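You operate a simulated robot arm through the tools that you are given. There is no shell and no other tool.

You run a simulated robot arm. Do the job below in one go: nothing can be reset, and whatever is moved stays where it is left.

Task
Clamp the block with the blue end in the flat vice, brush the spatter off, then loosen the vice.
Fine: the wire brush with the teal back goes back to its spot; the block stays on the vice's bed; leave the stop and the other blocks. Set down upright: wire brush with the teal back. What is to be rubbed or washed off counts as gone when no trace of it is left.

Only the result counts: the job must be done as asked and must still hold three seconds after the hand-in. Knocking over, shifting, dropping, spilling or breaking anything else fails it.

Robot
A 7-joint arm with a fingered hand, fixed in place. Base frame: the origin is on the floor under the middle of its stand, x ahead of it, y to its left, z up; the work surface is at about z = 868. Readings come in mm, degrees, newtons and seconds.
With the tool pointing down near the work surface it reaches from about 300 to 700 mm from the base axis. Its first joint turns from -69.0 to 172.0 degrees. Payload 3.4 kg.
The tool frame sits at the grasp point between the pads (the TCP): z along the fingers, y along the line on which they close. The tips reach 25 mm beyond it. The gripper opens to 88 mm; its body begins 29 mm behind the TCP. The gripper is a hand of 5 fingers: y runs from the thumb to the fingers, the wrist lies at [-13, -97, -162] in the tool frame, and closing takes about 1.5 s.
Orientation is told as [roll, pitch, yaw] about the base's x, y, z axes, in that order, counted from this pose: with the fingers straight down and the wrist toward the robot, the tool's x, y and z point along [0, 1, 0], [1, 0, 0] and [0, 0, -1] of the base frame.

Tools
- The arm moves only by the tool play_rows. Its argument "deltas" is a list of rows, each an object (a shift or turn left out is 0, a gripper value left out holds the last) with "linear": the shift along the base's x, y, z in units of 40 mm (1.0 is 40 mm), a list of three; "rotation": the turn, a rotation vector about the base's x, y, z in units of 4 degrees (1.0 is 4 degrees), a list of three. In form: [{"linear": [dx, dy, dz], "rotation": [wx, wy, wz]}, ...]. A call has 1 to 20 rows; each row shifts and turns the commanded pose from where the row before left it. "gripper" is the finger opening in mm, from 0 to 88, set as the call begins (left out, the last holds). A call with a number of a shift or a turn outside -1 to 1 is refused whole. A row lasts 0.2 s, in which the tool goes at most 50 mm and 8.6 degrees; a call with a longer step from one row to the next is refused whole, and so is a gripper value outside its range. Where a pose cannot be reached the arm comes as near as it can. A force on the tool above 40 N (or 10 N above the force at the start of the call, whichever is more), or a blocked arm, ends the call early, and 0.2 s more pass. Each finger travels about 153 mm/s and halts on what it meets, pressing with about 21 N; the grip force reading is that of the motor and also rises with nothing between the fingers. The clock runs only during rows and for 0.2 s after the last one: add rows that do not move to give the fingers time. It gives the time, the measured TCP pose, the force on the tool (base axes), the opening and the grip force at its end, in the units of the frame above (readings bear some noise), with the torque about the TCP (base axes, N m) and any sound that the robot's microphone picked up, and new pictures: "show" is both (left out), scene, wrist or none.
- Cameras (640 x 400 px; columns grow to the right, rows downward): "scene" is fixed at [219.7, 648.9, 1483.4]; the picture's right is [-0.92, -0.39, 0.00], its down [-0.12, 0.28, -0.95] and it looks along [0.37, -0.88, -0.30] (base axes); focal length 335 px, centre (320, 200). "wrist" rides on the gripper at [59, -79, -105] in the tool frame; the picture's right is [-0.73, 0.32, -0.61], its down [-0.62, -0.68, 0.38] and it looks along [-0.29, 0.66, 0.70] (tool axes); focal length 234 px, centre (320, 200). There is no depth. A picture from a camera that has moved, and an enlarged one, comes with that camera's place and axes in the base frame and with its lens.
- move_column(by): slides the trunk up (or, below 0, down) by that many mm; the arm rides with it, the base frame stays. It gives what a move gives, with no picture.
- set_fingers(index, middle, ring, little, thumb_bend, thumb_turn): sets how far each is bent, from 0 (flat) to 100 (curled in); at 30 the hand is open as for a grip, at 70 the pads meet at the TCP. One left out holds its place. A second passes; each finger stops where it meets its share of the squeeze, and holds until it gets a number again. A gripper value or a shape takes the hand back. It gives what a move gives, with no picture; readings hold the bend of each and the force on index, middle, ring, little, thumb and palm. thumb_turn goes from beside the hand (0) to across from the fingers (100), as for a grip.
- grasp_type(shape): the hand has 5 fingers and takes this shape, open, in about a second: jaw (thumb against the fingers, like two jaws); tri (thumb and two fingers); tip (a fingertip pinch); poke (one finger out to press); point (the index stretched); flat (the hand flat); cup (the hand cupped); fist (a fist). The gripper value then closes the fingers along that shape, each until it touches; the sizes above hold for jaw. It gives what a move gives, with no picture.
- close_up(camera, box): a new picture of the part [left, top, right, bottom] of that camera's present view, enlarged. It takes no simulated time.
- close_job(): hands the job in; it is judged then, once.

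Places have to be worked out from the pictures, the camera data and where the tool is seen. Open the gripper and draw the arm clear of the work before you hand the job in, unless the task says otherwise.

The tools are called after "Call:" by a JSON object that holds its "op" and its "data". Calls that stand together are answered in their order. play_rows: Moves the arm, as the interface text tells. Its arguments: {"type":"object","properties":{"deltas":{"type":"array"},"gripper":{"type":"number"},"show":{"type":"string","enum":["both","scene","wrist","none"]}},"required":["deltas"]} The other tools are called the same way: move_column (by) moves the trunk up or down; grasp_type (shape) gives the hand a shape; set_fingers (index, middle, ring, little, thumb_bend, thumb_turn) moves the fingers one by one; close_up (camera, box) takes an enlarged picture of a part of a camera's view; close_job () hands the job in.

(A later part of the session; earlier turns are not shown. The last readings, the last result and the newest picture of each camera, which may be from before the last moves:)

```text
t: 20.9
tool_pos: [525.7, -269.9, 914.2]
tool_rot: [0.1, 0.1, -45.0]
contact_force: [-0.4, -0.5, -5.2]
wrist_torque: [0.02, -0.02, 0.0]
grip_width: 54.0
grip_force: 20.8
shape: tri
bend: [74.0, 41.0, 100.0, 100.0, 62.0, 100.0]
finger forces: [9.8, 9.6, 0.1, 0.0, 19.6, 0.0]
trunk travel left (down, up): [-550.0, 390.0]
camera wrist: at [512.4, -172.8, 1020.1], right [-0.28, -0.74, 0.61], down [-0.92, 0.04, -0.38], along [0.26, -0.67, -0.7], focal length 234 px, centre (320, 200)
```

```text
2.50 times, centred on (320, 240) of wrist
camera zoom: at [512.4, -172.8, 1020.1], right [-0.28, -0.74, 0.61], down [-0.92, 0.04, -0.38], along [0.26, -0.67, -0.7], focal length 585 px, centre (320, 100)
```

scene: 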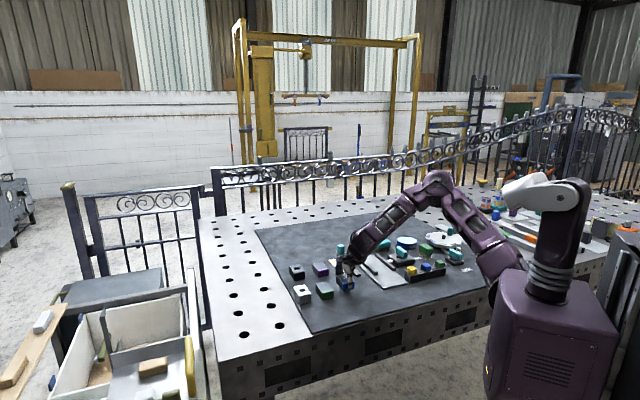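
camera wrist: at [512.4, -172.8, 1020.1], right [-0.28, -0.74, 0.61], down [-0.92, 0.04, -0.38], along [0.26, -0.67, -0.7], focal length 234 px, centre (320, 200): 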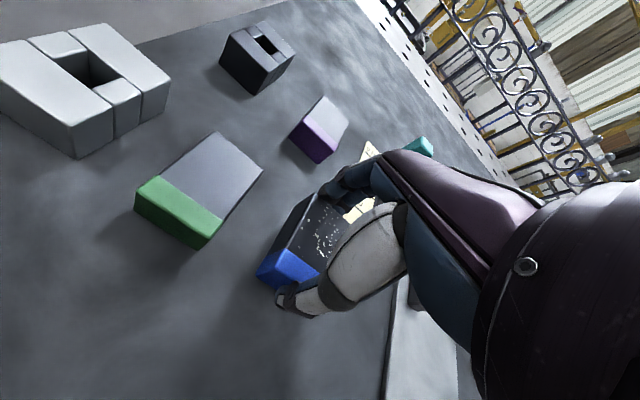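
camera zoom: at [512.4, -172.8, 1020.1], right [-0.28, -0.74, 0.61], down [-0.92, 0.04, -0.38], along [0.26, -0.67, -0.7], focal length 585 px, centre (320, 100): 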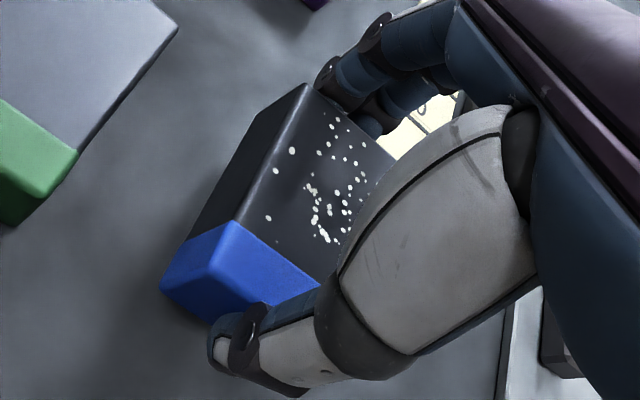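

The block came up level and firm. I raise to z ≈ 960 and carry it over the stop to above the vice bed, keeping it a little toward the robot so that the fingers stay clear of the stop's teal lever.

Call:
{"op": "play_rows", "data": {"deltas": [{"linear": [0, 0, 0.3]}, {"linear": [0, 0, 0.4]}, {"linear": [0, 0, 0.4]}, {"linear": [-0.155, -0.448, 0]}, {"linear": [-0.155, -0.448, 0]}, {"linear": [-0.155, -0.448, 0]}, {"linear": [-0.155, -0.448, 0]}, {"linear": [-0.155, -0.448, 0]}, {"linear": [-0.155, -0.448, 0]}, {"linear": [-0.155, -0.448, 0]}, {"linear": [-0.155, -0.448, 0]}, {"linear": [-0.155, -0.448, 0]}, {"linear": [-0.155, -0.448, 0]}, {}, {}]}}

Call:
{"op": "close_up", "data": {"camera": "scene", "box": [340, 220, 430, 290]}}

Call:
{"op": "close_up", "data": {"camera": "wrist", "box": [200, 130, 420, 350]}}

```text
t: 24.1
tool_pos: [462.6, -449.4, 957.4]
tool_rot: [-0.1, 0.1, -45.0]
contact_force: [0.0, -0.3, -4.3]
wrist_torque: [-0.05, -0.01, 0.01]
grip_width: 54.0
grip_force: 20.8
shape: tri
bend: [74.0, 41.0, 100.0, 100.0, 62.0, 100.0]
finger forces: [9.8, 9.7, 0.1, 0.0, 19.4, 0.0]
trunk travel left (down, up): [-550.0, 390.0]
camera wrist: at [450.1, -352.6, 1063.7], right [-0.28, -0.74, 0.61], down [-0.92, 0.04, -0.38], along [0.26, -0.67, -0.7], focal length 234 px, centre (320, 200)
```

scene: 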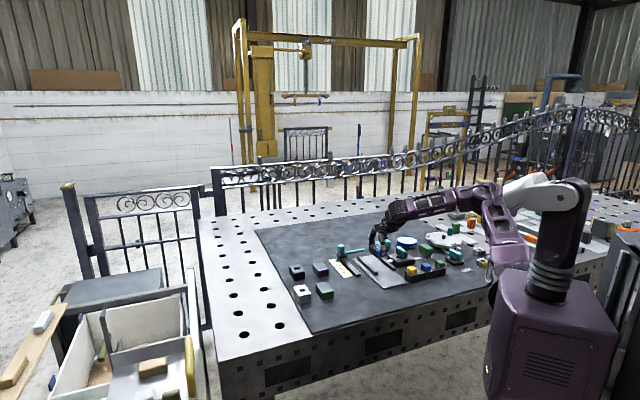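
wrist: 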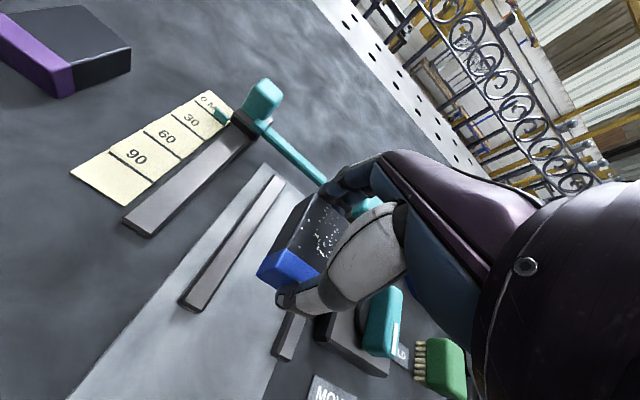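

```text
5.71 times, centred on (385, 255) of scene
camera zoom: at [219.7, 648.9, 1483.4], right [-0.92, -0.39, 0.0], down [-0.12, 0.28, -0.95], along [0.37, -0.88, -0.3], focal length 1915 px, centre (-51, -114)
```

zoom: 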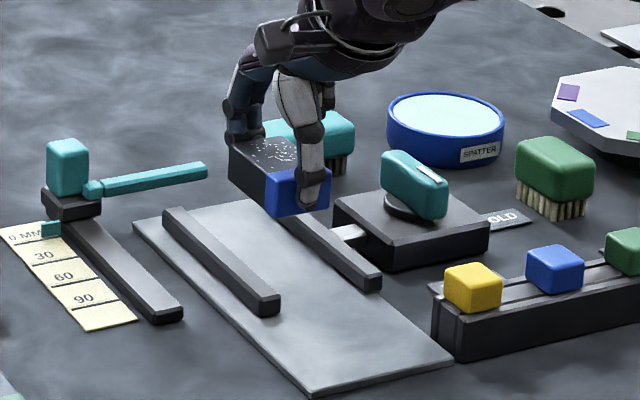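

```text
1.82 times, centred on (310, 240) of wrist
camera zoom: at [450.1, -352.6, 1063.7], right [-0.28, -0.74, 0.61], down [-0.92, 0.04, -0.38], along [0.26, -0.67, -0.7], focal length 426 px, centre (338, 127)
```

zoom: 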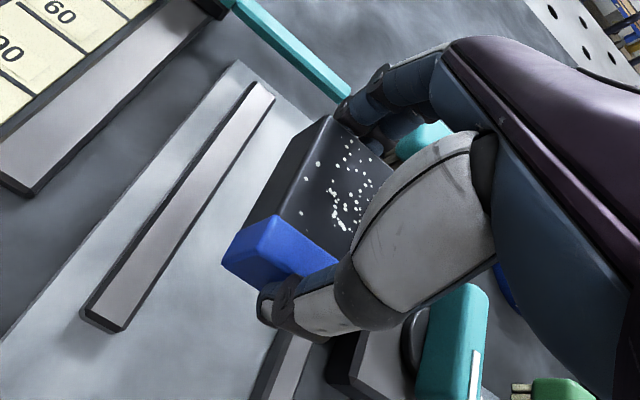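

By both cameras the block would land with roughly 3–7 mm to the fixed jaw and 13 mm or more to the moving jaw. I nudge 2 mm away from the fixed jaw and lower to just above the bed.

Call:
{"op": "play_rows", "data": {"deltas": [{"linear": [-0.035, -0.035, 0]}, {"linear": [0, 0, -0.2]}, {"linear": [0, 0, -0.2]}, {"linear": [0, 0, -0.2]}, {"linear": [0, 0, -0.2]}, {"linear": [0, 0, -0.2]}, {"linear": [0, 0, -0.15]}, {}, {}]}}

Call:
{"op": "close_up", "data": {"camera": "scene", "box": [350, 235, 420, 285]}}

Call:
{"op": "close_up", "data": {"camera": "wrist", "box": [200, 130, 420, 350]}}

```text
t: 26.1
tool_pos: [463.1, -450.5, 911.7]
tool_rot: [0.1, 0.1, -45.0]
contact_force: [0.3, 0.1, -4.8]
wrist_torque: [-0.01, -0.03, -0.02]
grip_width: 54.0
grip_force: 21.3
shape: tri
bend: [74.0, 41.0, 100.0, 100.0, 62.0, 100.0]
finger forces: [9.8, 9.6, 0.0, 0.1, 19.5, 0.1]
trunk travel left (down, up): [-550.0, 390.0]
camera wrist: at [449.4, -353.7, 1017.6], right [-0.28, -0.74, 0.61], down [-0.92, 0.04, -0.38], along [0.26, -0.67, -0.7], focal length 234 px, centre (320, 200)
```

scene: 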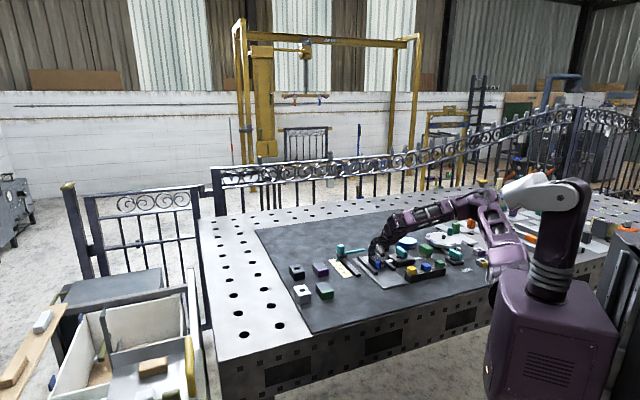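
wrist: 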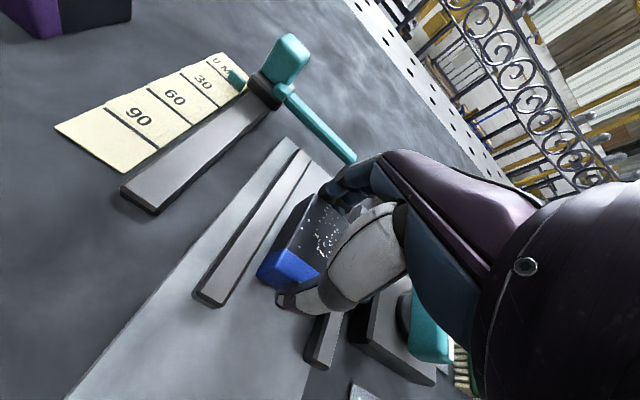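

```text
8.00 times, centred on (385, 260) of scene
camera zoom: at [219.7, 648.9, 1483.4], right [-0.92, -0.39, 0.0], down [-0.12, 0.28, -0.95], along [0.37, -0.88, -0.3], focal length 2681 px, centre (-200, -280)
```

zoom: 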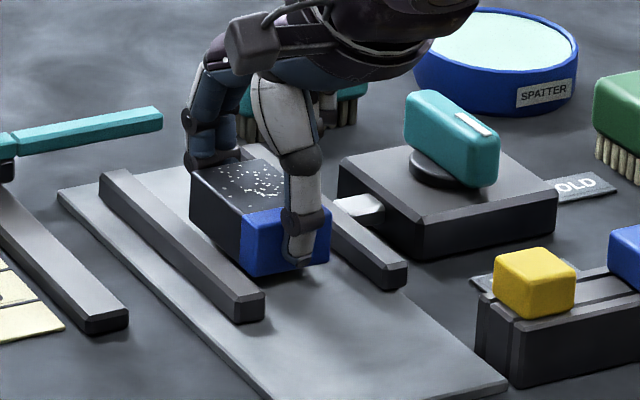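

```text
1.82 times, centred on (310, 240) of wrist
camera zoom: at [449.4, -353.7, 1017.6], right [-0.28, -0.74, 0.61], down [-0.92, 0.04, -0.38], along [0.26, -0.67, -0.7], focal length 426 px, centre (338, 127)
```

zoom: 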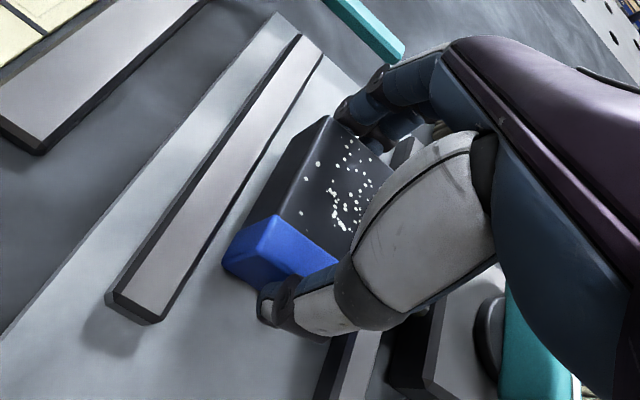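

Block hangs cleanly between the jaws a few mm above the bed. I lower gently toward contact.

Call:
{"op": "play_rows", "data": {"deltas": [{"linear": [0, 0, -0.05]}, {"linear": [0, 0, -0.05]}, {"linear": [0, 0, -0.03]}, {}, {}], "show": "none"}}

Call:
{"op": "close_up", "data": {"camera": "scene", "box": [350, 235, 420, 285]}}

```text
t: 27.2
tool_pos: [463.1, -450.4, 905.7]
tool_rot: [0.0, 0.1, -45.0]
contact_force: [0.4, -0.6, -5.0]
wrist_torque: [0.01, 0.0, 0.01]
grip_width: 53.9
grip_force: 20.5
shape: tri
bend: [74.0, 41.0, 100.0, 100.0, 62.0, 100.0]
finger forces: [9.8, 9.7, 0.1, 0.0, 19.5, 0.0]
trunk travel left (down, up): [-550.0, 390.0]
```

```text
8.00 times, centred on (385, 260) of scene
camera zoom: at [219.7, 648.9, 1483.4], right [-0.92, -0.39, 0.0], down [-0.12, 0.28, -0.95], along [0.37, -0.88, -0.3], focal length 2681 px, centre (-200, -280)
```

zoom: 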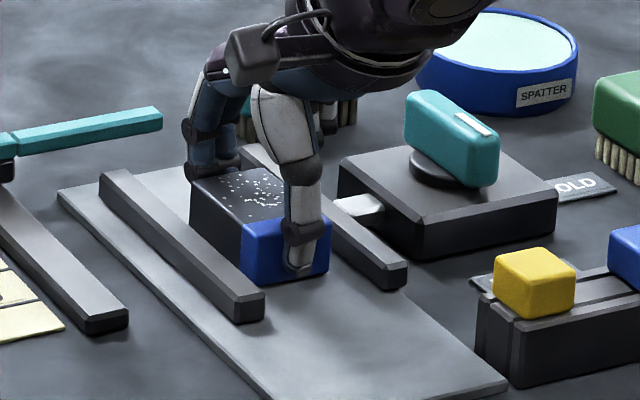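

No contact yet (still -5 N weight). Lower a further 3 mm in small steps.

Call:
{"op": "play_rows", "data": {"deltas": [{"linear": [0, 0, -0.025]}, {"linear": [0, 0, -0.025]}, {"linear": [0, 0, -0.025]}, {}], "show": "none"}}

```text
t: 28.2
tool_pos: [462.0, -450.5, 905.3]
tool_rot: [0.1, 0.0, -45.0]
contact_force: [0.3, -0.6, 2.6]
wrist_torque: [-0.01, -0.01, -0.02]
grip_width: 53.9
grip_force: 20.7
shape: tri
bend: [74.0, 41.0, 100.0, 100.0, 62.0, 100.0]
finger forces: [10.5, 10.4, 0.0, 0.0, 19.5, 0.1]
trunk travel left (down, up): [-550.0, 390.0]
```

The force swung from -5 to +2.6 N: the block rests on the bed. I open to 78 mm, staying clear of the stop's lever.

Call:
{"op": "play_rows", "data": {"deltas": [{}, {}, {}, {}, {}], "gripper": 78}}

Call:
{"op": "close_up", "data": {"camera": "scene", "box": [350, 235, 420, 285]}}

Call:
{"op": "close_up", "data": {"camera": "wrist", "box": [200, 130, 420, 350]}}

```text
t: 29.4
tool_pos: [462.5, -450.1, 904.1]
tool_rot: [0.0, 0.0, -44.9]
contact_force: [-0.5, -0.2, -0.1]
wrist_torque: [-0.02, 0.01, -0.03]
grip_width: 77.7
grip_force: 0.1
shape: tri
bend: [28.0, 32.0, 99.0, 99.0, 36.0, 98.0]
finger forces: [0.0, 0.1, 0.1, 0.0, 0.0, 0.0]
trunk travel left (down, up): [-550.0, 390.0]
camera wrist: at [448.6, -353.7, 1010.2], right [-0.28, -0.74, 0.61], down [-0.92, 0.04, -0.38], along [0.26, -0.67, -0.7], focal length 234 px, centre (320, 200)
```

scene: 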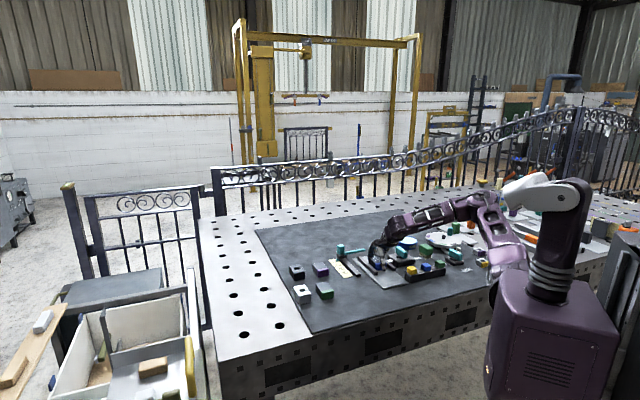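
wrist: 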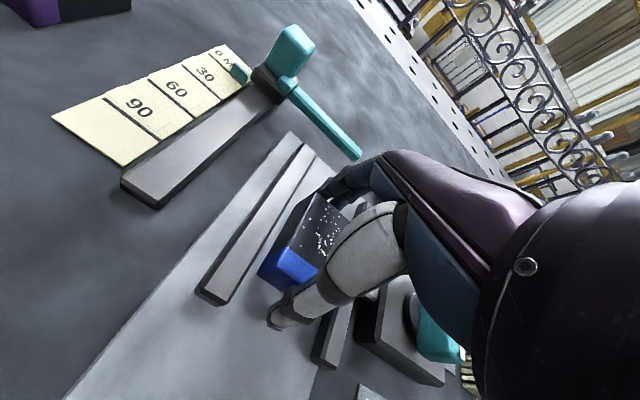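

```text
8.00 times, centred on (385, 260) of scene
camera zoom: at [219.7, 648.9, 1483.4], right [-0.92, -0.39, 0.0], down [-0.12, 0.28, -0.95], along [0.37, -0.88, -0.3], focal length 2681 px, centre (-200, -280)
```

zoom: 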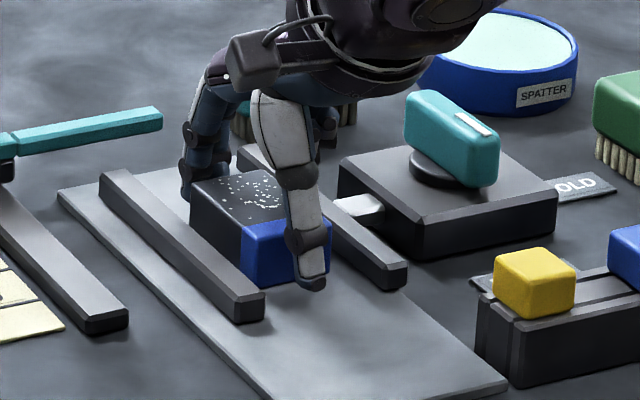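

```text
1.82 times, centred on (310, 240) of wrist
camera zoom: at [448.6, -353.7, 1010.2], right [-0.28, -0.74, 0.61], down [-0.92, 0.04, -0.38], along [0.26, -0.67, -0.7], focal length 426 px, centre (338, 127)
```

zoom: 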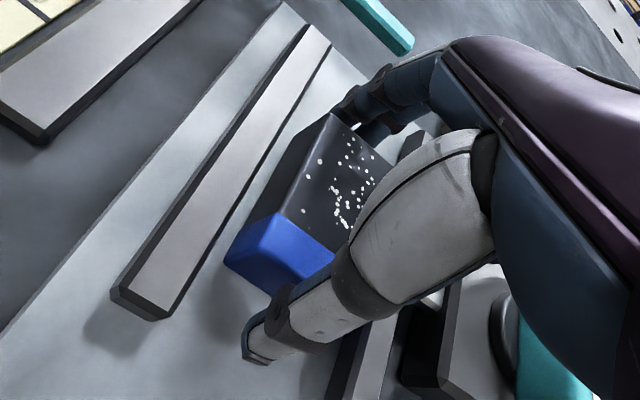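

Released cleanly and the block sits between the jaws. I rise straight up and then change to the poking shape to consider how to turn the knob.

Call:
{"op": "play_rows", "data": {"deltas": [{"linear": [0, 0, 0.25]}, {"linear": [0, 0, 0.4]}, {"linear": [0, 0, 0.5]}, {"linear": [0, 0, 0.5]}, {"linear": [0, 0, 0.5]}, {"linear": [0, 0, 0.5]}, {"linear": [0, 0, 0.5]}, {}, {}], "show": "none"}}

Call:
{"op": "grasp_type", "data": {"shape": "poke"}}

Call:
{"op": "close_up", "data": {"camera": "scene", "box": [340, 200, 430, 290]}}

Call:
{"op": "close_up", "data": {"camera": "wrist", "box": [120, 130, 440, 400]}}

```text
t: 31.4
tool_pos: [460.7, -449.4, 1030.1]
tool_rot: [0.0, 0.0, -44.9]
contact_force: [0.3, -0.5, -0.8]
wrist_torque: [-0.01, 0.04, 0.01]
grip_width: 77.8
grip_force: 0.1
shape: tri
bend: [28.0, 32.0, 99.0, 99.0, 36.0, 98.0]
finger forces: [0.0, 0.0, 0.0, 0.0, 0.1, 0.0]
trunk travel left (down, up): [-550.0, 390.0]
```

```text
t: 32.4
tool_pos: [461.4, -448.6, 1029.5]
tool_rot: [-0.1, 0.0, -45.0]
contact_force: [-0.1, -0.1, -0.1]
wrist_torque: [0.01, 0.01, 0.0]
grip_width: 0.2
grip_force: 0.0
shape: poke
bend: [70.0, 70.0, 99.0, 99.0, 100.0, 100.0]
finger forces: [0.1, 0.0, 0.0, 0.0, 0.0, 0.0]
trunk travel left (down, up): [-550.0, 390.0]
```

```text
4.44 times, centred on (385, 245) of scene
camera zoom: at [219.7, 648.9, 1483.4], right [-0.92, -0.39, 0.0], down [-0.12, 0.28, -0.95], along [0.37, -0.88, -0.3], focal length 1489 px, centre (31, 0)
```

zoom: 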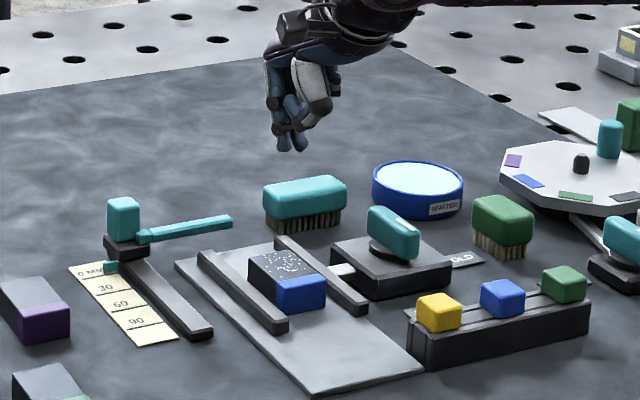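

```text
1.48 times, centred on (280, 265) of wrist
camera zoom: at [448.1, -353.1, 1136.0], right [-0.28, -0.74, 0.61], down [-0.92, 0.04, -0.38], along [0.26, -0.67, -0.7], focal length 347 px, centre (379, 104)
```

zoom: 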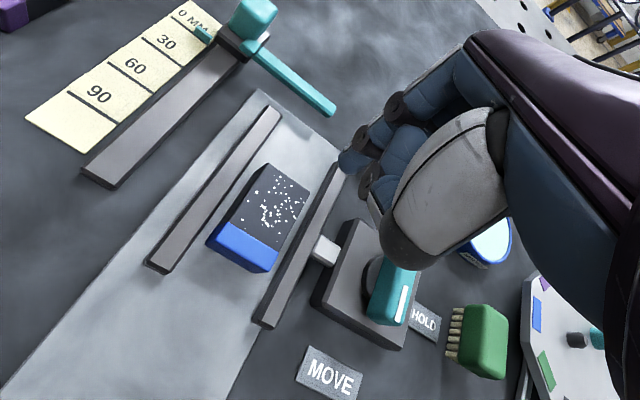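

The block sits between the jaws. Now I measure the knob closely from both cameras.

Call:
{"op": "close_up", "data": {"camera": "wrist", "box": [240, 270, 340, 370]}}

Call:
{"op": "close_up", "data": {"camera": "scene", "box": [395, 230, 445, 270]}}

```text
4.00 times, centred on (290, 320) of wrist
camera zoom: at [448.1, -353.1, 1136.0], right [-0.28, -0.74, 0.61], down [-0.92, 0.04, -0.38], along [0.26, -0.67, -0.7], focal length 937 px, centre (440, -280)
```

zoom: 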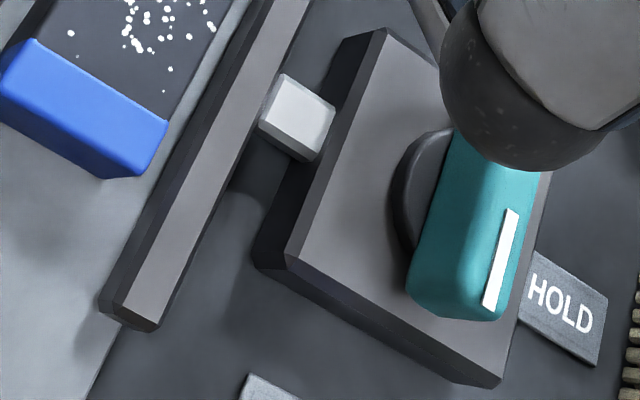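

```text
10.00 times, centred on (420, 250) of scene
camera zoom: at [219.7, 648.9, 1483.4], right [-0.92, -0.39, 0.0], down [-0.12, 0.28, -0.95], along [0.37, -0.88, -0.3], focal length 3351 px, centre (-680, -300)
```

zoom: 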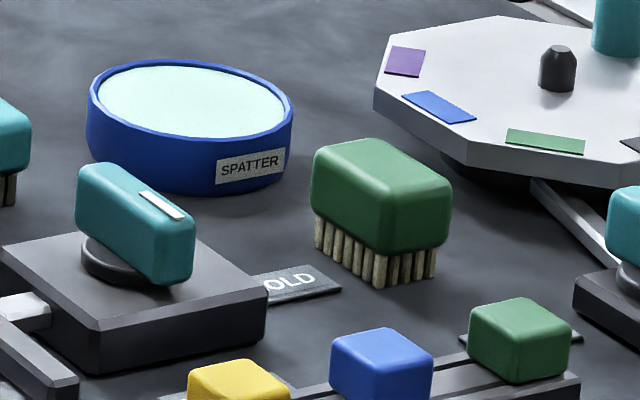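

Knob centre comes out near (390, -532), bar along the jaw direction, roughly 58 × 20 mm with its top near z ≈ 918. I'd like to grip it across its width at yaw -135° and turn +90°; I try that yaw up high first, moving over the knob with the three-finger shape.

Call:
{"op": "grasp_type", "data": {"shape": "tri"}}

Call:
{"op": "play_rows", "data": {"deltas": [{"linear": [-0.09, -0.104, 0], "rotation": [0, 0, -1]}, {"linear": [-0.09, -0.104, 0], "rotation": [0, 0, -1]}, {"linear": [-0.09, -0.104, 0], "rotation": [0, 0, -1]}, {"linear": [-0.09, -0.104, 0], "rotation": [0, 0, -1]}, {"linear": [-0.09, -0.104, 0], "rotation": [0, 0, -1]}, {"linear": [-0.09, -0.104, 0], "rotation": [0, 0, -1]}, {"linear": [-0.09, -0.104, 0], "rotation": [0, 0, -1]}, {"linear": [-0.09, -0.104, 0], "rotation": [0, 0, -1]}, {"linear": [-0.09, -0.104, 0], "rotation": [0, 0, -1]}, {"linear": [-0.09, -0.104, 0], "rotation": [0, 0, -1]}, {"linear": [-0.09, -0.104, 0], "rotation": [0, 0, -1]}, {"linear": [-0.09, -0.104, 0], "rotation": [0, 0, -1]}, {"linear": [-0.09, -0.104, 0], "rotation": [0, 0, -1]}, {"linear": [-0.09, -0.104, 0], "rotation": [0, 0, -1]}, {"linear": [-0.09, -0.104, 0], "rotation": [0, 0, -1]}, {"linear": [-0.09, -0.104, 0], "rotation": [0, 0, -1]}, {"linear": [-0.09, -0.104, 0], "rotation": [0, 0, -1]}, {"linear": [-0.09, -0.104, 0], "rotation": [0, 0, -1]}, {"linear": [-0.09, -0.104, 0], "rotation": [0, 0, -1]}, {"linear": [-0.09, -0.104, 0], "rotation": [0, 0, -1]}]}}

```text
t: 33.2
tool_pos: [462.0, -450.4, 1029.5]
tool_rot: [0.0, 0.0, -45.0]
contact_force: [0.4, 0.6, -0.3]
wrist_torque: [0.0, -0.01, 0.03]
grip_width: 87.8
grip_force: 0.0
shape: tri
bend: [30.0, 30.0, 99.0, 99.0, 30.0, 98.0]
finger forces: [0.0, 0.0, 0.0, 0.0, 0.0, 0.0]
trunk travel left (down, up): [-550.0, 390.0]
```

```text
t: 37.5
tool_pos: [389.4, -534.9, 1029.4]
tool_rot: [0.0, 0.0, -124.9]
contact_force: [-0.8, 0.8, 0.6]
wrist_torque: [0.04, 0.02, 0.01]
grip_width: 87.7
grip_force: 0.0
shape: tri
bend: [30.0, 30.0, 99.0, 99.0, 30.0, 98.0]
finger forces: [0.0, 0.0, 0.1, 0.0, 0.0, 0.1]
trunk travel left (down, up): [-550.0, 390.0]
camera wrist: at [484.2, -504.0, 1135.9], right [-0.78, 0.15, 0.61], down [-0.12, 0.92, -0.38], along [-0.61, -0.37, -0.7], focal length 234 px, centre (320, 200)
```

scene: 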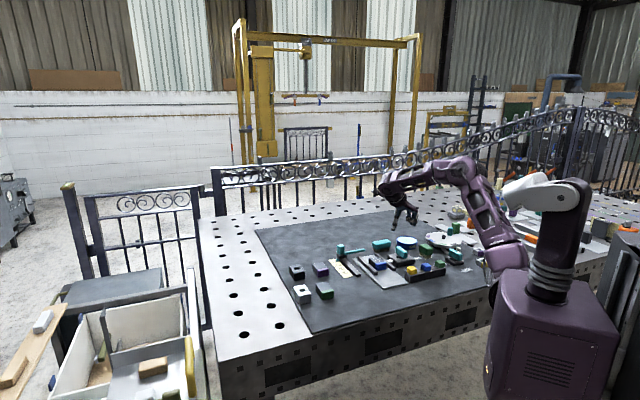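
wrist: 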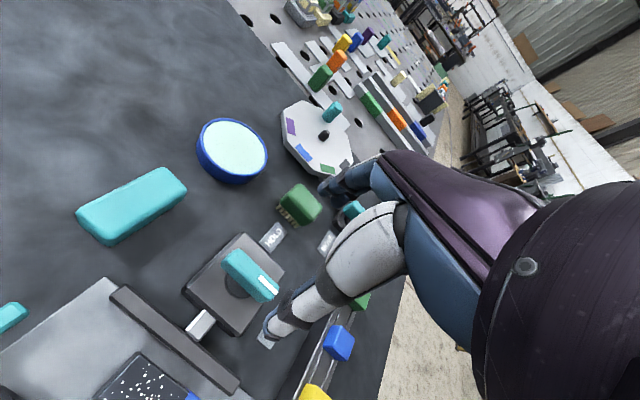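

Yaw -125° is reachable, and this view shows the knob and the teal brush well. I turn the last 10° and enlarge.

Call:
{"op": "play_rows", "data": {"deltas": [{"rotation": [0, 0, -0.9]}, {"rotation": [0, 0, -0.9]}, {"rotation": [0, 0, -0.7]}, {}, {}], "show": "wrist"}}

Call:
{"op": "close_up", "data": {"camera": "wrist", "box": [150, 180, 330, 360]}}

Call:
{"op": "close_up", "data": {"camera": "wrist", "box": [0, 100, 300, 320]}}

Call:
{"op": "close_up", "data": {"camera": "scene", "box": [370, 190, 440, 270]}}

```text
t: 38.6
tool_pos: [384.5, -537.2, 1021.5]
tool_rot: [0.1, 0.0, -134.9]
contact_force: [-0.2, 0.4, 0.2]
wrist_torque: [0.02, 0.03, 0.02]
grip_width: 87.8
grip_force: 0.0
shape: tri
bend: [30.0, 30.0, 99.0, 99.0, 30.0, 98.0]
finger forces: [0.1, 0.0, 0.1, 0.0, 0.0, 0.0]
out of reach, approached as far as the arm can: row 3
trunk travel left (down, up): [-550.0, 390.0]
camera wrist: at [482.5, -524.2, 1127.7], right [-0.74, 0.28, 0.61], down [0.04, 0.92, -0.38], along [-0.67, -0.26, -0.7], focal length 234 px, centre (320, 200)
```

wrist: 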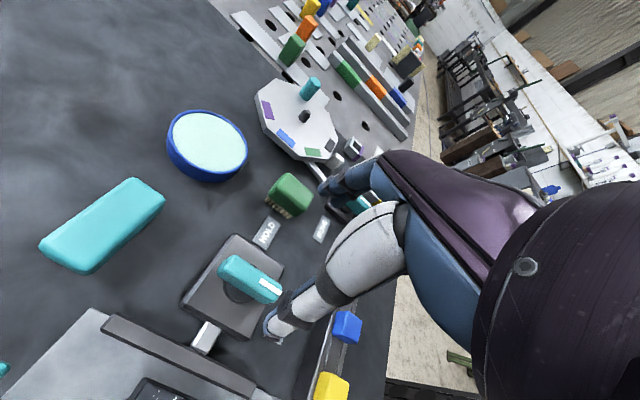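

```text
2.22 times, centred on (240, 270) of wrist
camera zoom: at [482.5, -524.2, 1127.7], right [-0.74, 0.28, 0.61], down [0.04, 0.92, -0.38], along [-0.67, -0.26, -0.7], focal length 520 px, centre (498, 44)
```

zoom: 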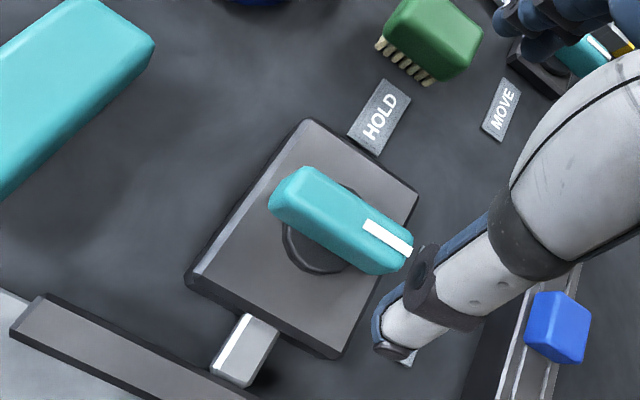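

```text
1.82 times, centred on (150, 210) of wrist
camera zoom: at [482.5, -524.2, 1127.7], right [-0.74, 0.28, 0.61], down [0.04, 0.92, -0.38], along [-0.67, -0.26, -0.7], focal length 426 px, centre (629, 182)
```

zoom: 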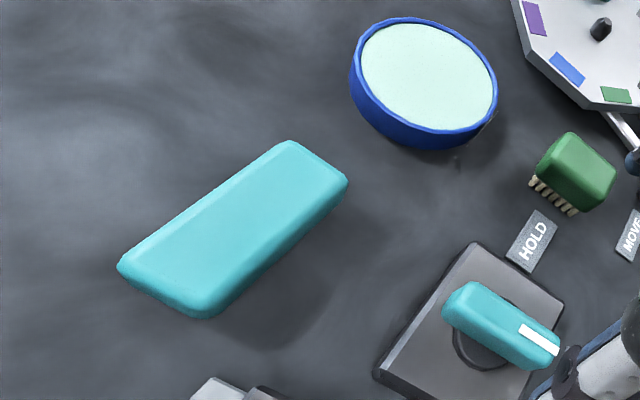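

```text
5.00 times, centred on (405, 230) of scene
camera zoom: at [219.7, 648.9, 1483.4], right [-0.92, -0.39, 0.0], down [-0.12, 0.28, -0.95], along [0.37, -0.88, -0.3], focal length 1676 px, centre (-105, 50)
```

zoom: 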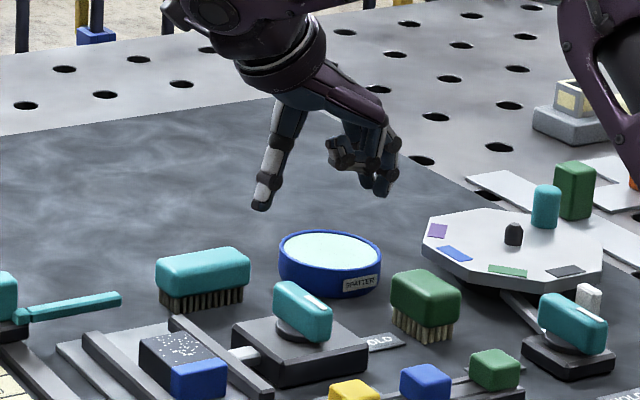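

At -135° the arm is at its limit, but -125° was fine, and the fingers adapt individually to a 10° skew. I go back to -125° and centre over the knob (391, -531), narrowing the opening to 64 mm.

Call:
{"op": "play_rows", "data": {"deltas": [{"linear": [0.05, 0.05, 0.06], "rotation": [0, 0, 0.9]}, {"linear": [0.06, 0.06, 0.07], "rotation": [0, 0, 0.9]}, {"linear": [0.0625, 0.0525, 0.07], "rotation": [0, 0, 0.7]}, {}, {}], "gripper": 64, "show": "wrist"}}

Call:
{"op": "move_column", "data": {"by": -60}}

Call:
{"op": "close_up", "data": {"camera": "scene", "box": [375, 210, 445, 280]}}

Call:
{"op": "close_up", "data": {"camera": "wrist", "box": [150, 150, 390, 390]}}

```text
t: 39.9
tool_pos: [390.9, -531.7, 1030.0]
tool_rot: [0.0, 0.1, -124.8]
contact_force: [-0.5, -0.2, -0.2]
wrist_torque: [0.02, 0.01, 0.03]
grip_width: 64.3
grip_force: 0.0
shape: tri
bend: [27.0, 36.0, 99.0, 99.0, 56.0, 99.0]
finger forces: [0.0, 0.1, 0.0, 0.0, 0.1, 0.1]
trunk travel left (down, up): [-550.0, 390.0]
camera wrist: at [485.8, -501.2, 1136.3], right [-0.78, 0.15, 0.61], down [-0.12, 0.92, -0.38], along [-0.61, -0.37, -0.7], focal length 234 px, centre (320, 200)
```

wrist: 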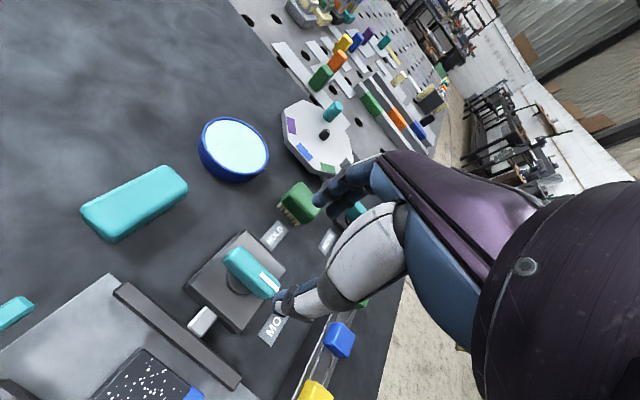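

```text
t: 40.9
tool_pos: [391.2, -531.7, 970.0]
tool_rot: [-0.1, 0.0, -125.0]
contact_force: [0.4, 0.4, 0.0]
wrist_torque: [0.0, -0.01, -0.02]
grip_width: 64.4
grip_force: 0.0
shape: tri
bend: [27.0, 36.0, 99.0, 99.0, 56.0, 99.0]
finger forces: [0.1, 0.1, 0.1, 0.0, 0.0, 0.1]
trunk travel left (down, up): [-490.0, 450.0]
```

```text
5.71 times, centred on (410, 245) of scene
camera zoom: at [219.7, 648.9, 1483.4], right [-0.92, -0.39, 0.0], down [-0.12, 0.28, -0.95], along [0.37, -0.88, -0.3], focal length 1915 px, centre (-194, -57)
```

zoom: 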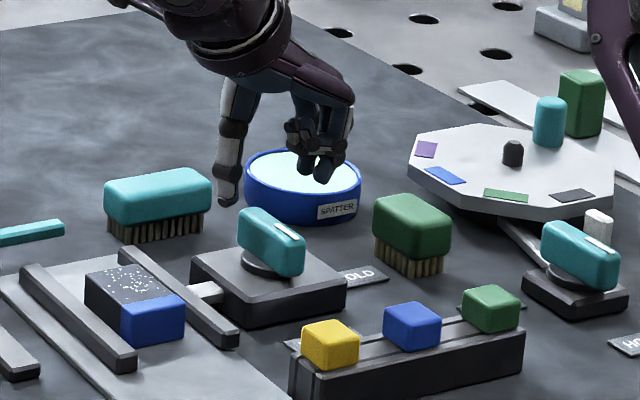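

```text
1.67 times, centred on (270, 270) of wrist
camera zoom: at [485.8, -501.0, 1076.4], right [-0.78, 0.15, 0.61], down [-0.12, 0.92, -0.38], along [-0.61, -0.37, -0.7], focal length 390 px, centre (403, 83)
```

zoom: 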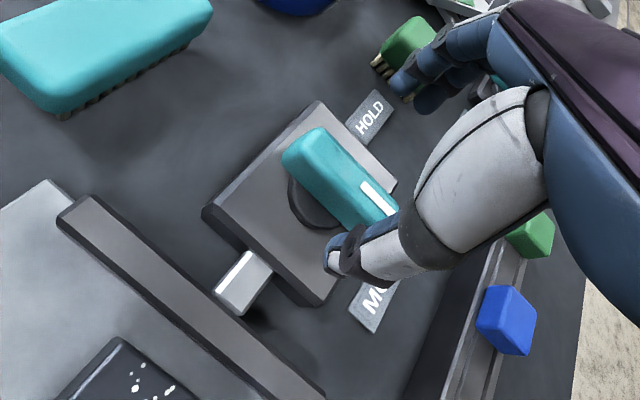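

The fingers and thumb straddle the bar symmetrically. I lower another 46 mm by the trunk to z ≈ 924.

Call:
{"op": "move_column", "data": {"by": -30}}

Call:
{"op": "close_up", "data": {"camera": "scene", "box": [380, 220, 440, 270]}}

Call:
{"op": "close_up", "data": {"camera": "wrist", "box": [150, 150, 390, 390]}}

```text
t: 41.6
tool_pos: [391.8, -531.7, 941.2]
tool_rot: [0.1, 0.0, -125.0]
contact_force: [0.0, 0.1, 0.1]
wrist_torque: [0.03, 0.02, 0.03]
grip_width: 64.0
grip_force: 0.1
shape: tri
bend: [27.0, 36.0, 99.0, 99.0, 56.0, 99.0]
finger forces: [0.0, 0.0, 0.0, 0.0, 0.0, 0.1]
trunk travel left (down, up): [-460.0, 480.0]
```

```text
8.00 times, centred on (410, 245) of scene
camera zoom: at [219.7, 648.9, 1483.4], right [-0.92, -0.39, 0.0], down [-0.12, 0.28, -0.95], along [0.37, -0.88, -0.3], focal length 2681 px, centre (-400, -160)
```

zoom: 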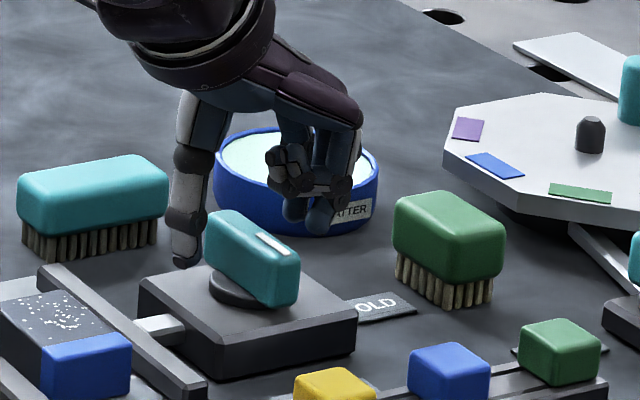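

```text
1.67 times, centred on (270, 270) of wrist
camera zoom: at [485.8, -501.0, 1046.4], right [-0.78, 0.15, 0.61], down [-0.12, 0.92, -0.38], along [-0.61, -0.37, -0.7], focal length 390 px, centre (403, 83)
```

zoom: 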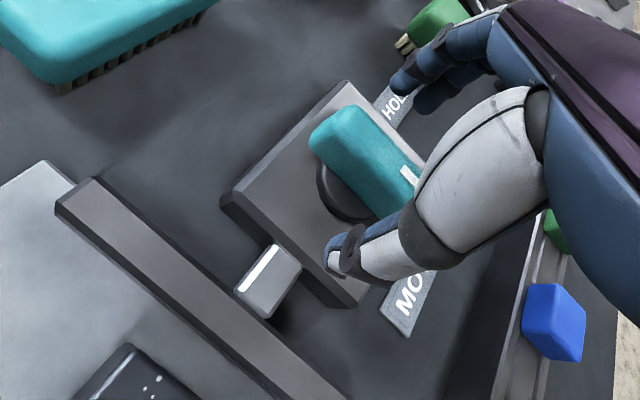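

Alignment still good. Lower the last 17 mm.

Call:
{"op": "move_column", "data": {"by": -17}}

Call:
{"op": "close_up", "data": {"camera": "scene", "box": [380, 220, 440, 270]}}

```text
t: 42.2
tool_pos: [391.1, -531.1, 924.3]
tool_rot: [0.0, 0.1, -125.0]
contact_force: [0.4, -0.3, 0.8]
wrist_torque: [-0.01, 0.01, -0.01]
grip_width: 64.4
grip_force: 0.0
shape: tri
bend: [27.0, 36.0, 99.0, 99.0, 56.0, 99.0]
finger forces: [0.0, 0.0, 0.0, 0.0, 0.0, 0.0]
trunk travel left (down, up): [-443.0, 497.0]
```

```text
8.00 times, centred on (410, 245) of scene
camera zoom: at [219.7, 648.9, 1483.4], right [-0.92, -0.39, 0.0], down [-0.12, 0.28, -0.95], along [0.37, -0.88, -0.3], focal length 2681 px, centre (-400, -160)
```

zoom: 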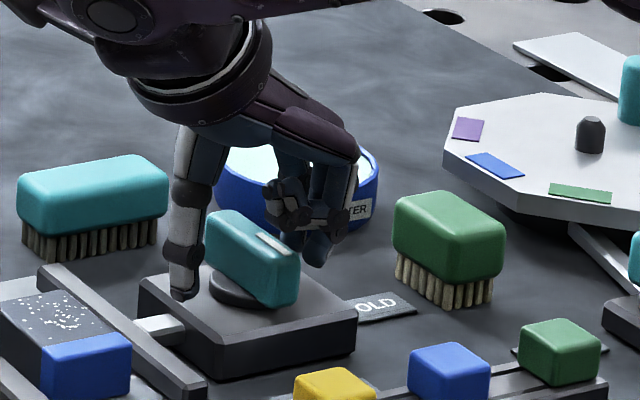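

In position around the bar, no contact forces. I close the fingers on the knob.

Call:
{"op": "play_rows", "data": {"deltas": [{}, {}, {}, {}, {}, {}, {}, {}], "gripper": 8}}

Call:
{"op": "close_up", "data": {"camera": "scene", "box": [380, 220, 440, 270]}}

Call:
{"op": "close_up", "data": {"camera": "wrist", "box": [200, 150, 400, 350]}}

```text
t: 44.0
tool_pos: [391.0, -532.4, 922.7]
tool_rot: [-0.1, 0.0, -125.0]
contact_force: [-1.7, -3.5, 2.7]
wrist_torque: [-0.07, 0.07, -0.04]
grip_width: 9.0
grip_force: 0.0
shape: tri
bend: [72.0, 63.0, 99.0, 99.0, 72.0, 100.0]
finger forces: [3.4, 2.0, 0.0, 0.0, 2.3, 0.0]
trunk travel left (down, up): [-443.0, 497.0]
camera wrist: at [485.3, -501.4, 1029.4], right [-0.78, 0.15, 0.61], down [-0.12, 0.92, -0.38], along [-0.61, -0.37, -0.7], focal length 234 px, centre (320, 200)
```

scene: 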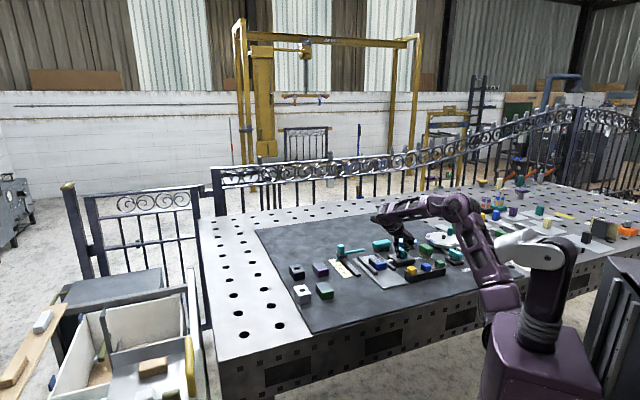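
wrist: 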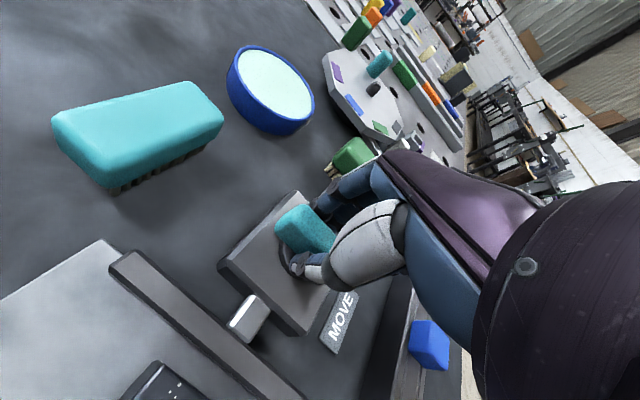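

```text
8.00 times, centred on (410, 245) of scene
camera zoom: at [219.7, 648.9, 1483.4], right [-0.92, -0.39, 0.0], down [-0.12, 0.28, -0.95], along [0.37, -0.88, -0.3], focal length 2681 px, centre (-400, -160)
```

zoom: 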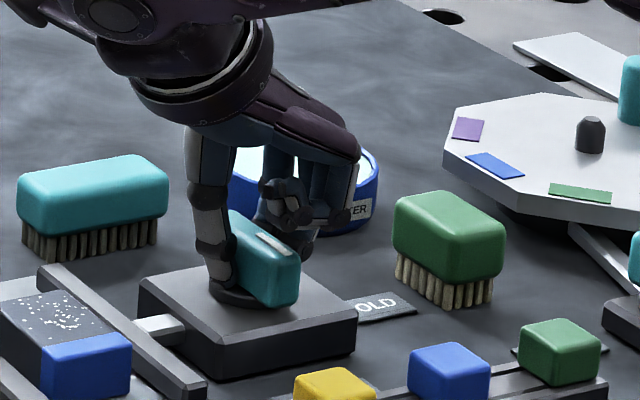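

```text
2.00 times, centred on (300, 250) of wrist
camera zoom: at [485.3, -501.4, 1029.4], right [-0.78, 0.15, 0.61], down [-0.12, 0.92, -0.38], along [-0.61, -0.37, -0.7], focal length 468 px, centre (360, 100)
```

zoom: 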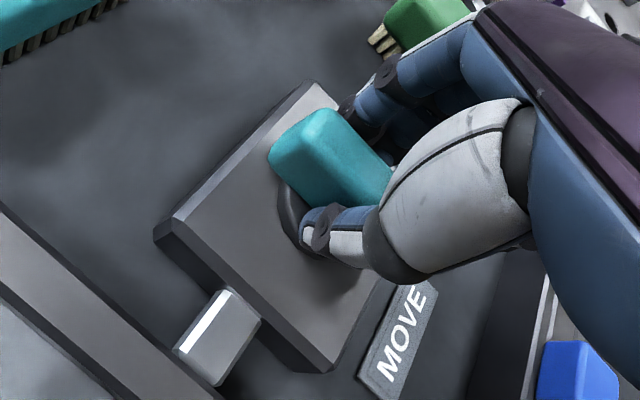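

It touches the bar but with little squeeze; I close fully to 0.

Call:
{"op": "play_rows", "data": {"deltas": [{}, {}, {}, {}, {}, {}], "gripper": 0, "show": "none"}}

Call:
{"op": "close_up", "data": {"camera": "wrist", "box": [230, 180, 350, 300]}}

Call:
{"op": "close_up", "data": {"camera": "scene", "box": [390, 230, 430, 265]}}

```text
t: 45.4
tool_pos: [391.3, -530.2, 923.3]
tool_rot: [-0.1, 0.0, -125.0]
contact_force: [-1.2, -0.4, -2.0]
wrist_torque: [-0.07, 0.02, -0.07]
grip_width: 10.5
grip_force: 21.1
shape: tri
bend: [72.0, 63.0, 100.0, 100.0, 73.0, 100.0]
finger forces: [11.3, 9.4, 0.0, 0.0, 19.2, 0.0]
trunk travel left (down, up): [-443.0, 497.0]
```

```text
3.33 times, centred on (290, 240) of wrist
camera zoom: at [485.7, -501.4, 1029.1], right [-0.78, 0.15, 0.61], down [-0.12, 0.92, -0.38], along [-0.61, -0.37, -0.7], focal length 781 px, centre (420, 67)
```

zoom: 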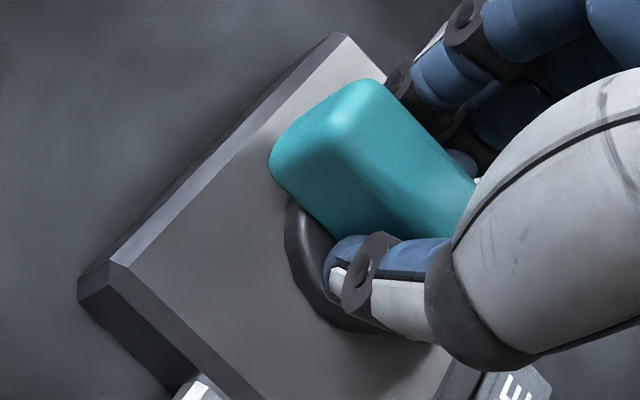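

```text
11.43 times, centred on (410, 248) of scene
camera zoom: at [219.7, 648.9, 1483.4], right [-0.92, -0.39, 0.0], down [-0.12, 0.28, -0.95], along [0.37, -0.88, -0.3], focal length 3830 px, centre (-709, -343)
```

zoom: 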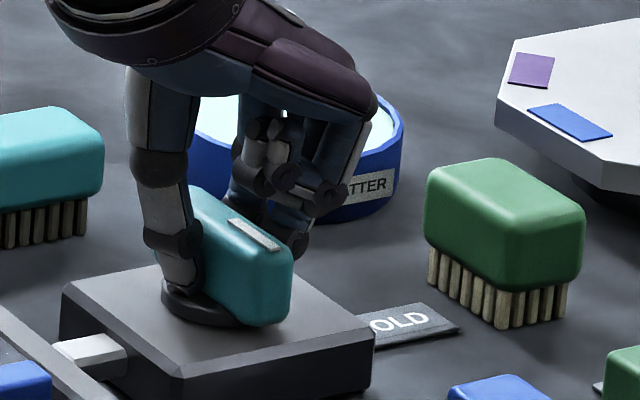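

Firm grip (19 N thumb). I turn +40° first and check.

Call:
{"op": "play_rows", "data": {"deltas": [{"rotation": [0, 0, 0.6]}, {"rotation": [0, 0, 0.8]}, {"rotation": [0, 0, 1]}, {"rotation": [0, 0, 1]}, {"rotation": [0, 0, 1]}, {"rotation": [0, 0, 1]}, {"rotation": [0, 0, 1]}, {"rotation": [0, 0, 1]}, {"rotation": [0, 0, 1]}, {"rotation": [0, 0, 1]}, {"rotation": [0, 0, 0.6]}, {}]}}

Call:
{"op": "close_up", "data": {"camera": "scene", "box": [380, 220, 440, 270]}}

Call:
{"op": "close_up", "data": {"camera": "wrist", "box": [200, 150, 400, 350]}}

```text
t: 48.0
tool_pos: [391.4, -530.6, 923.5]
tool_rot: [0.0, 0.0, -85.0]
contact_force: [-2.7, 3.6, -4.0]
wrist_torque: [0.09, 0.09, -0.05]
grip_width: 10.2
grip_force: 21.3
shape: tri
bend: [72.0, 64.0, 100.0, 100.0, 73.0, 100.0]
finger forces: [11.2, 7.9, 0.0, 0.0, 23.1, 0.1]
trunk travel left (down, up): [-443.0, 497.0]
camera wrist: at [443.8, -448.1, 1029.4], right [-0.69, -0.39, 0.61], down [-0.68, 0.62, -0.38], along [-0.23, -0.68, -0.7], focal length 234 px, centre (320, 200)
```

scene: 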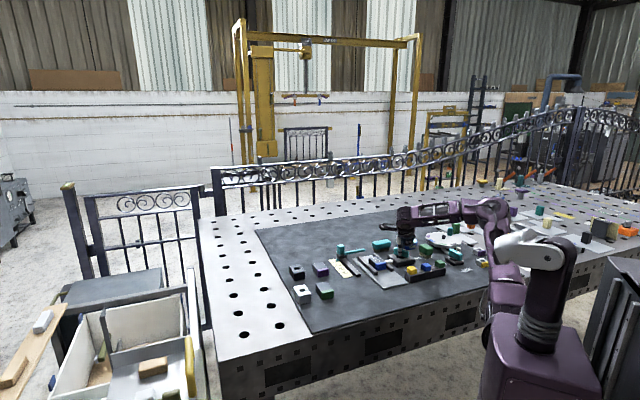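
wrist: 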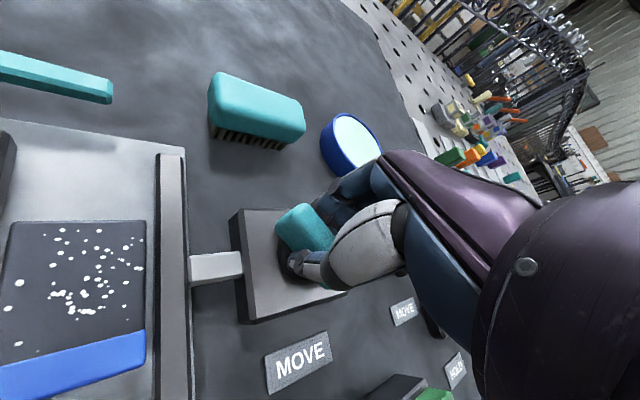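

```text
8.00 times, centred on (410, 245) of scene
camera zoom: at [219.7, 648.9, 1483.4], right [-0.92, -0.39, 0.0], down [-0.12, 0.28, -0.95], along [0.37, -0.88, -0.3], focal length 2681 px, centre (-400, -160)
```

zoom: 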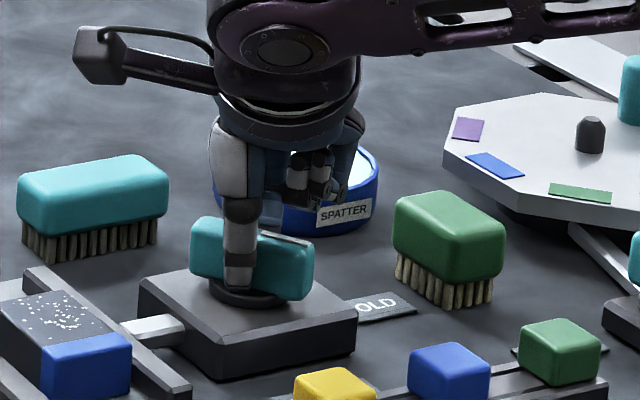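

```text
2.00 times, centred on (300, 250) of wrist
camera zoom: at [443.8, -448.1, 1029.4], right [-0.69, -0.39, 0.61], down [-0.68, 0.62, -0.38], along [-0.23, -0.68, -0.7], focal length 468 px, centre (360, 100)
```

zoom: 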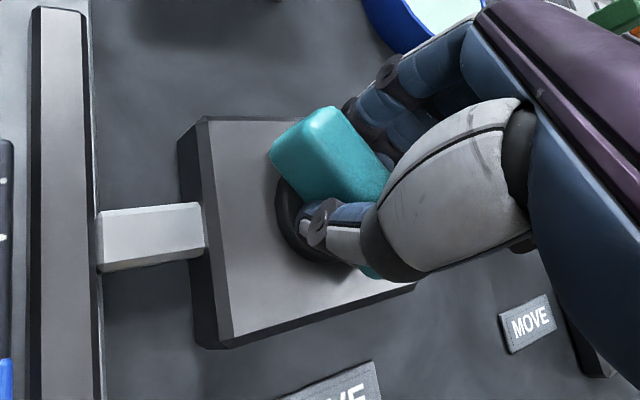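

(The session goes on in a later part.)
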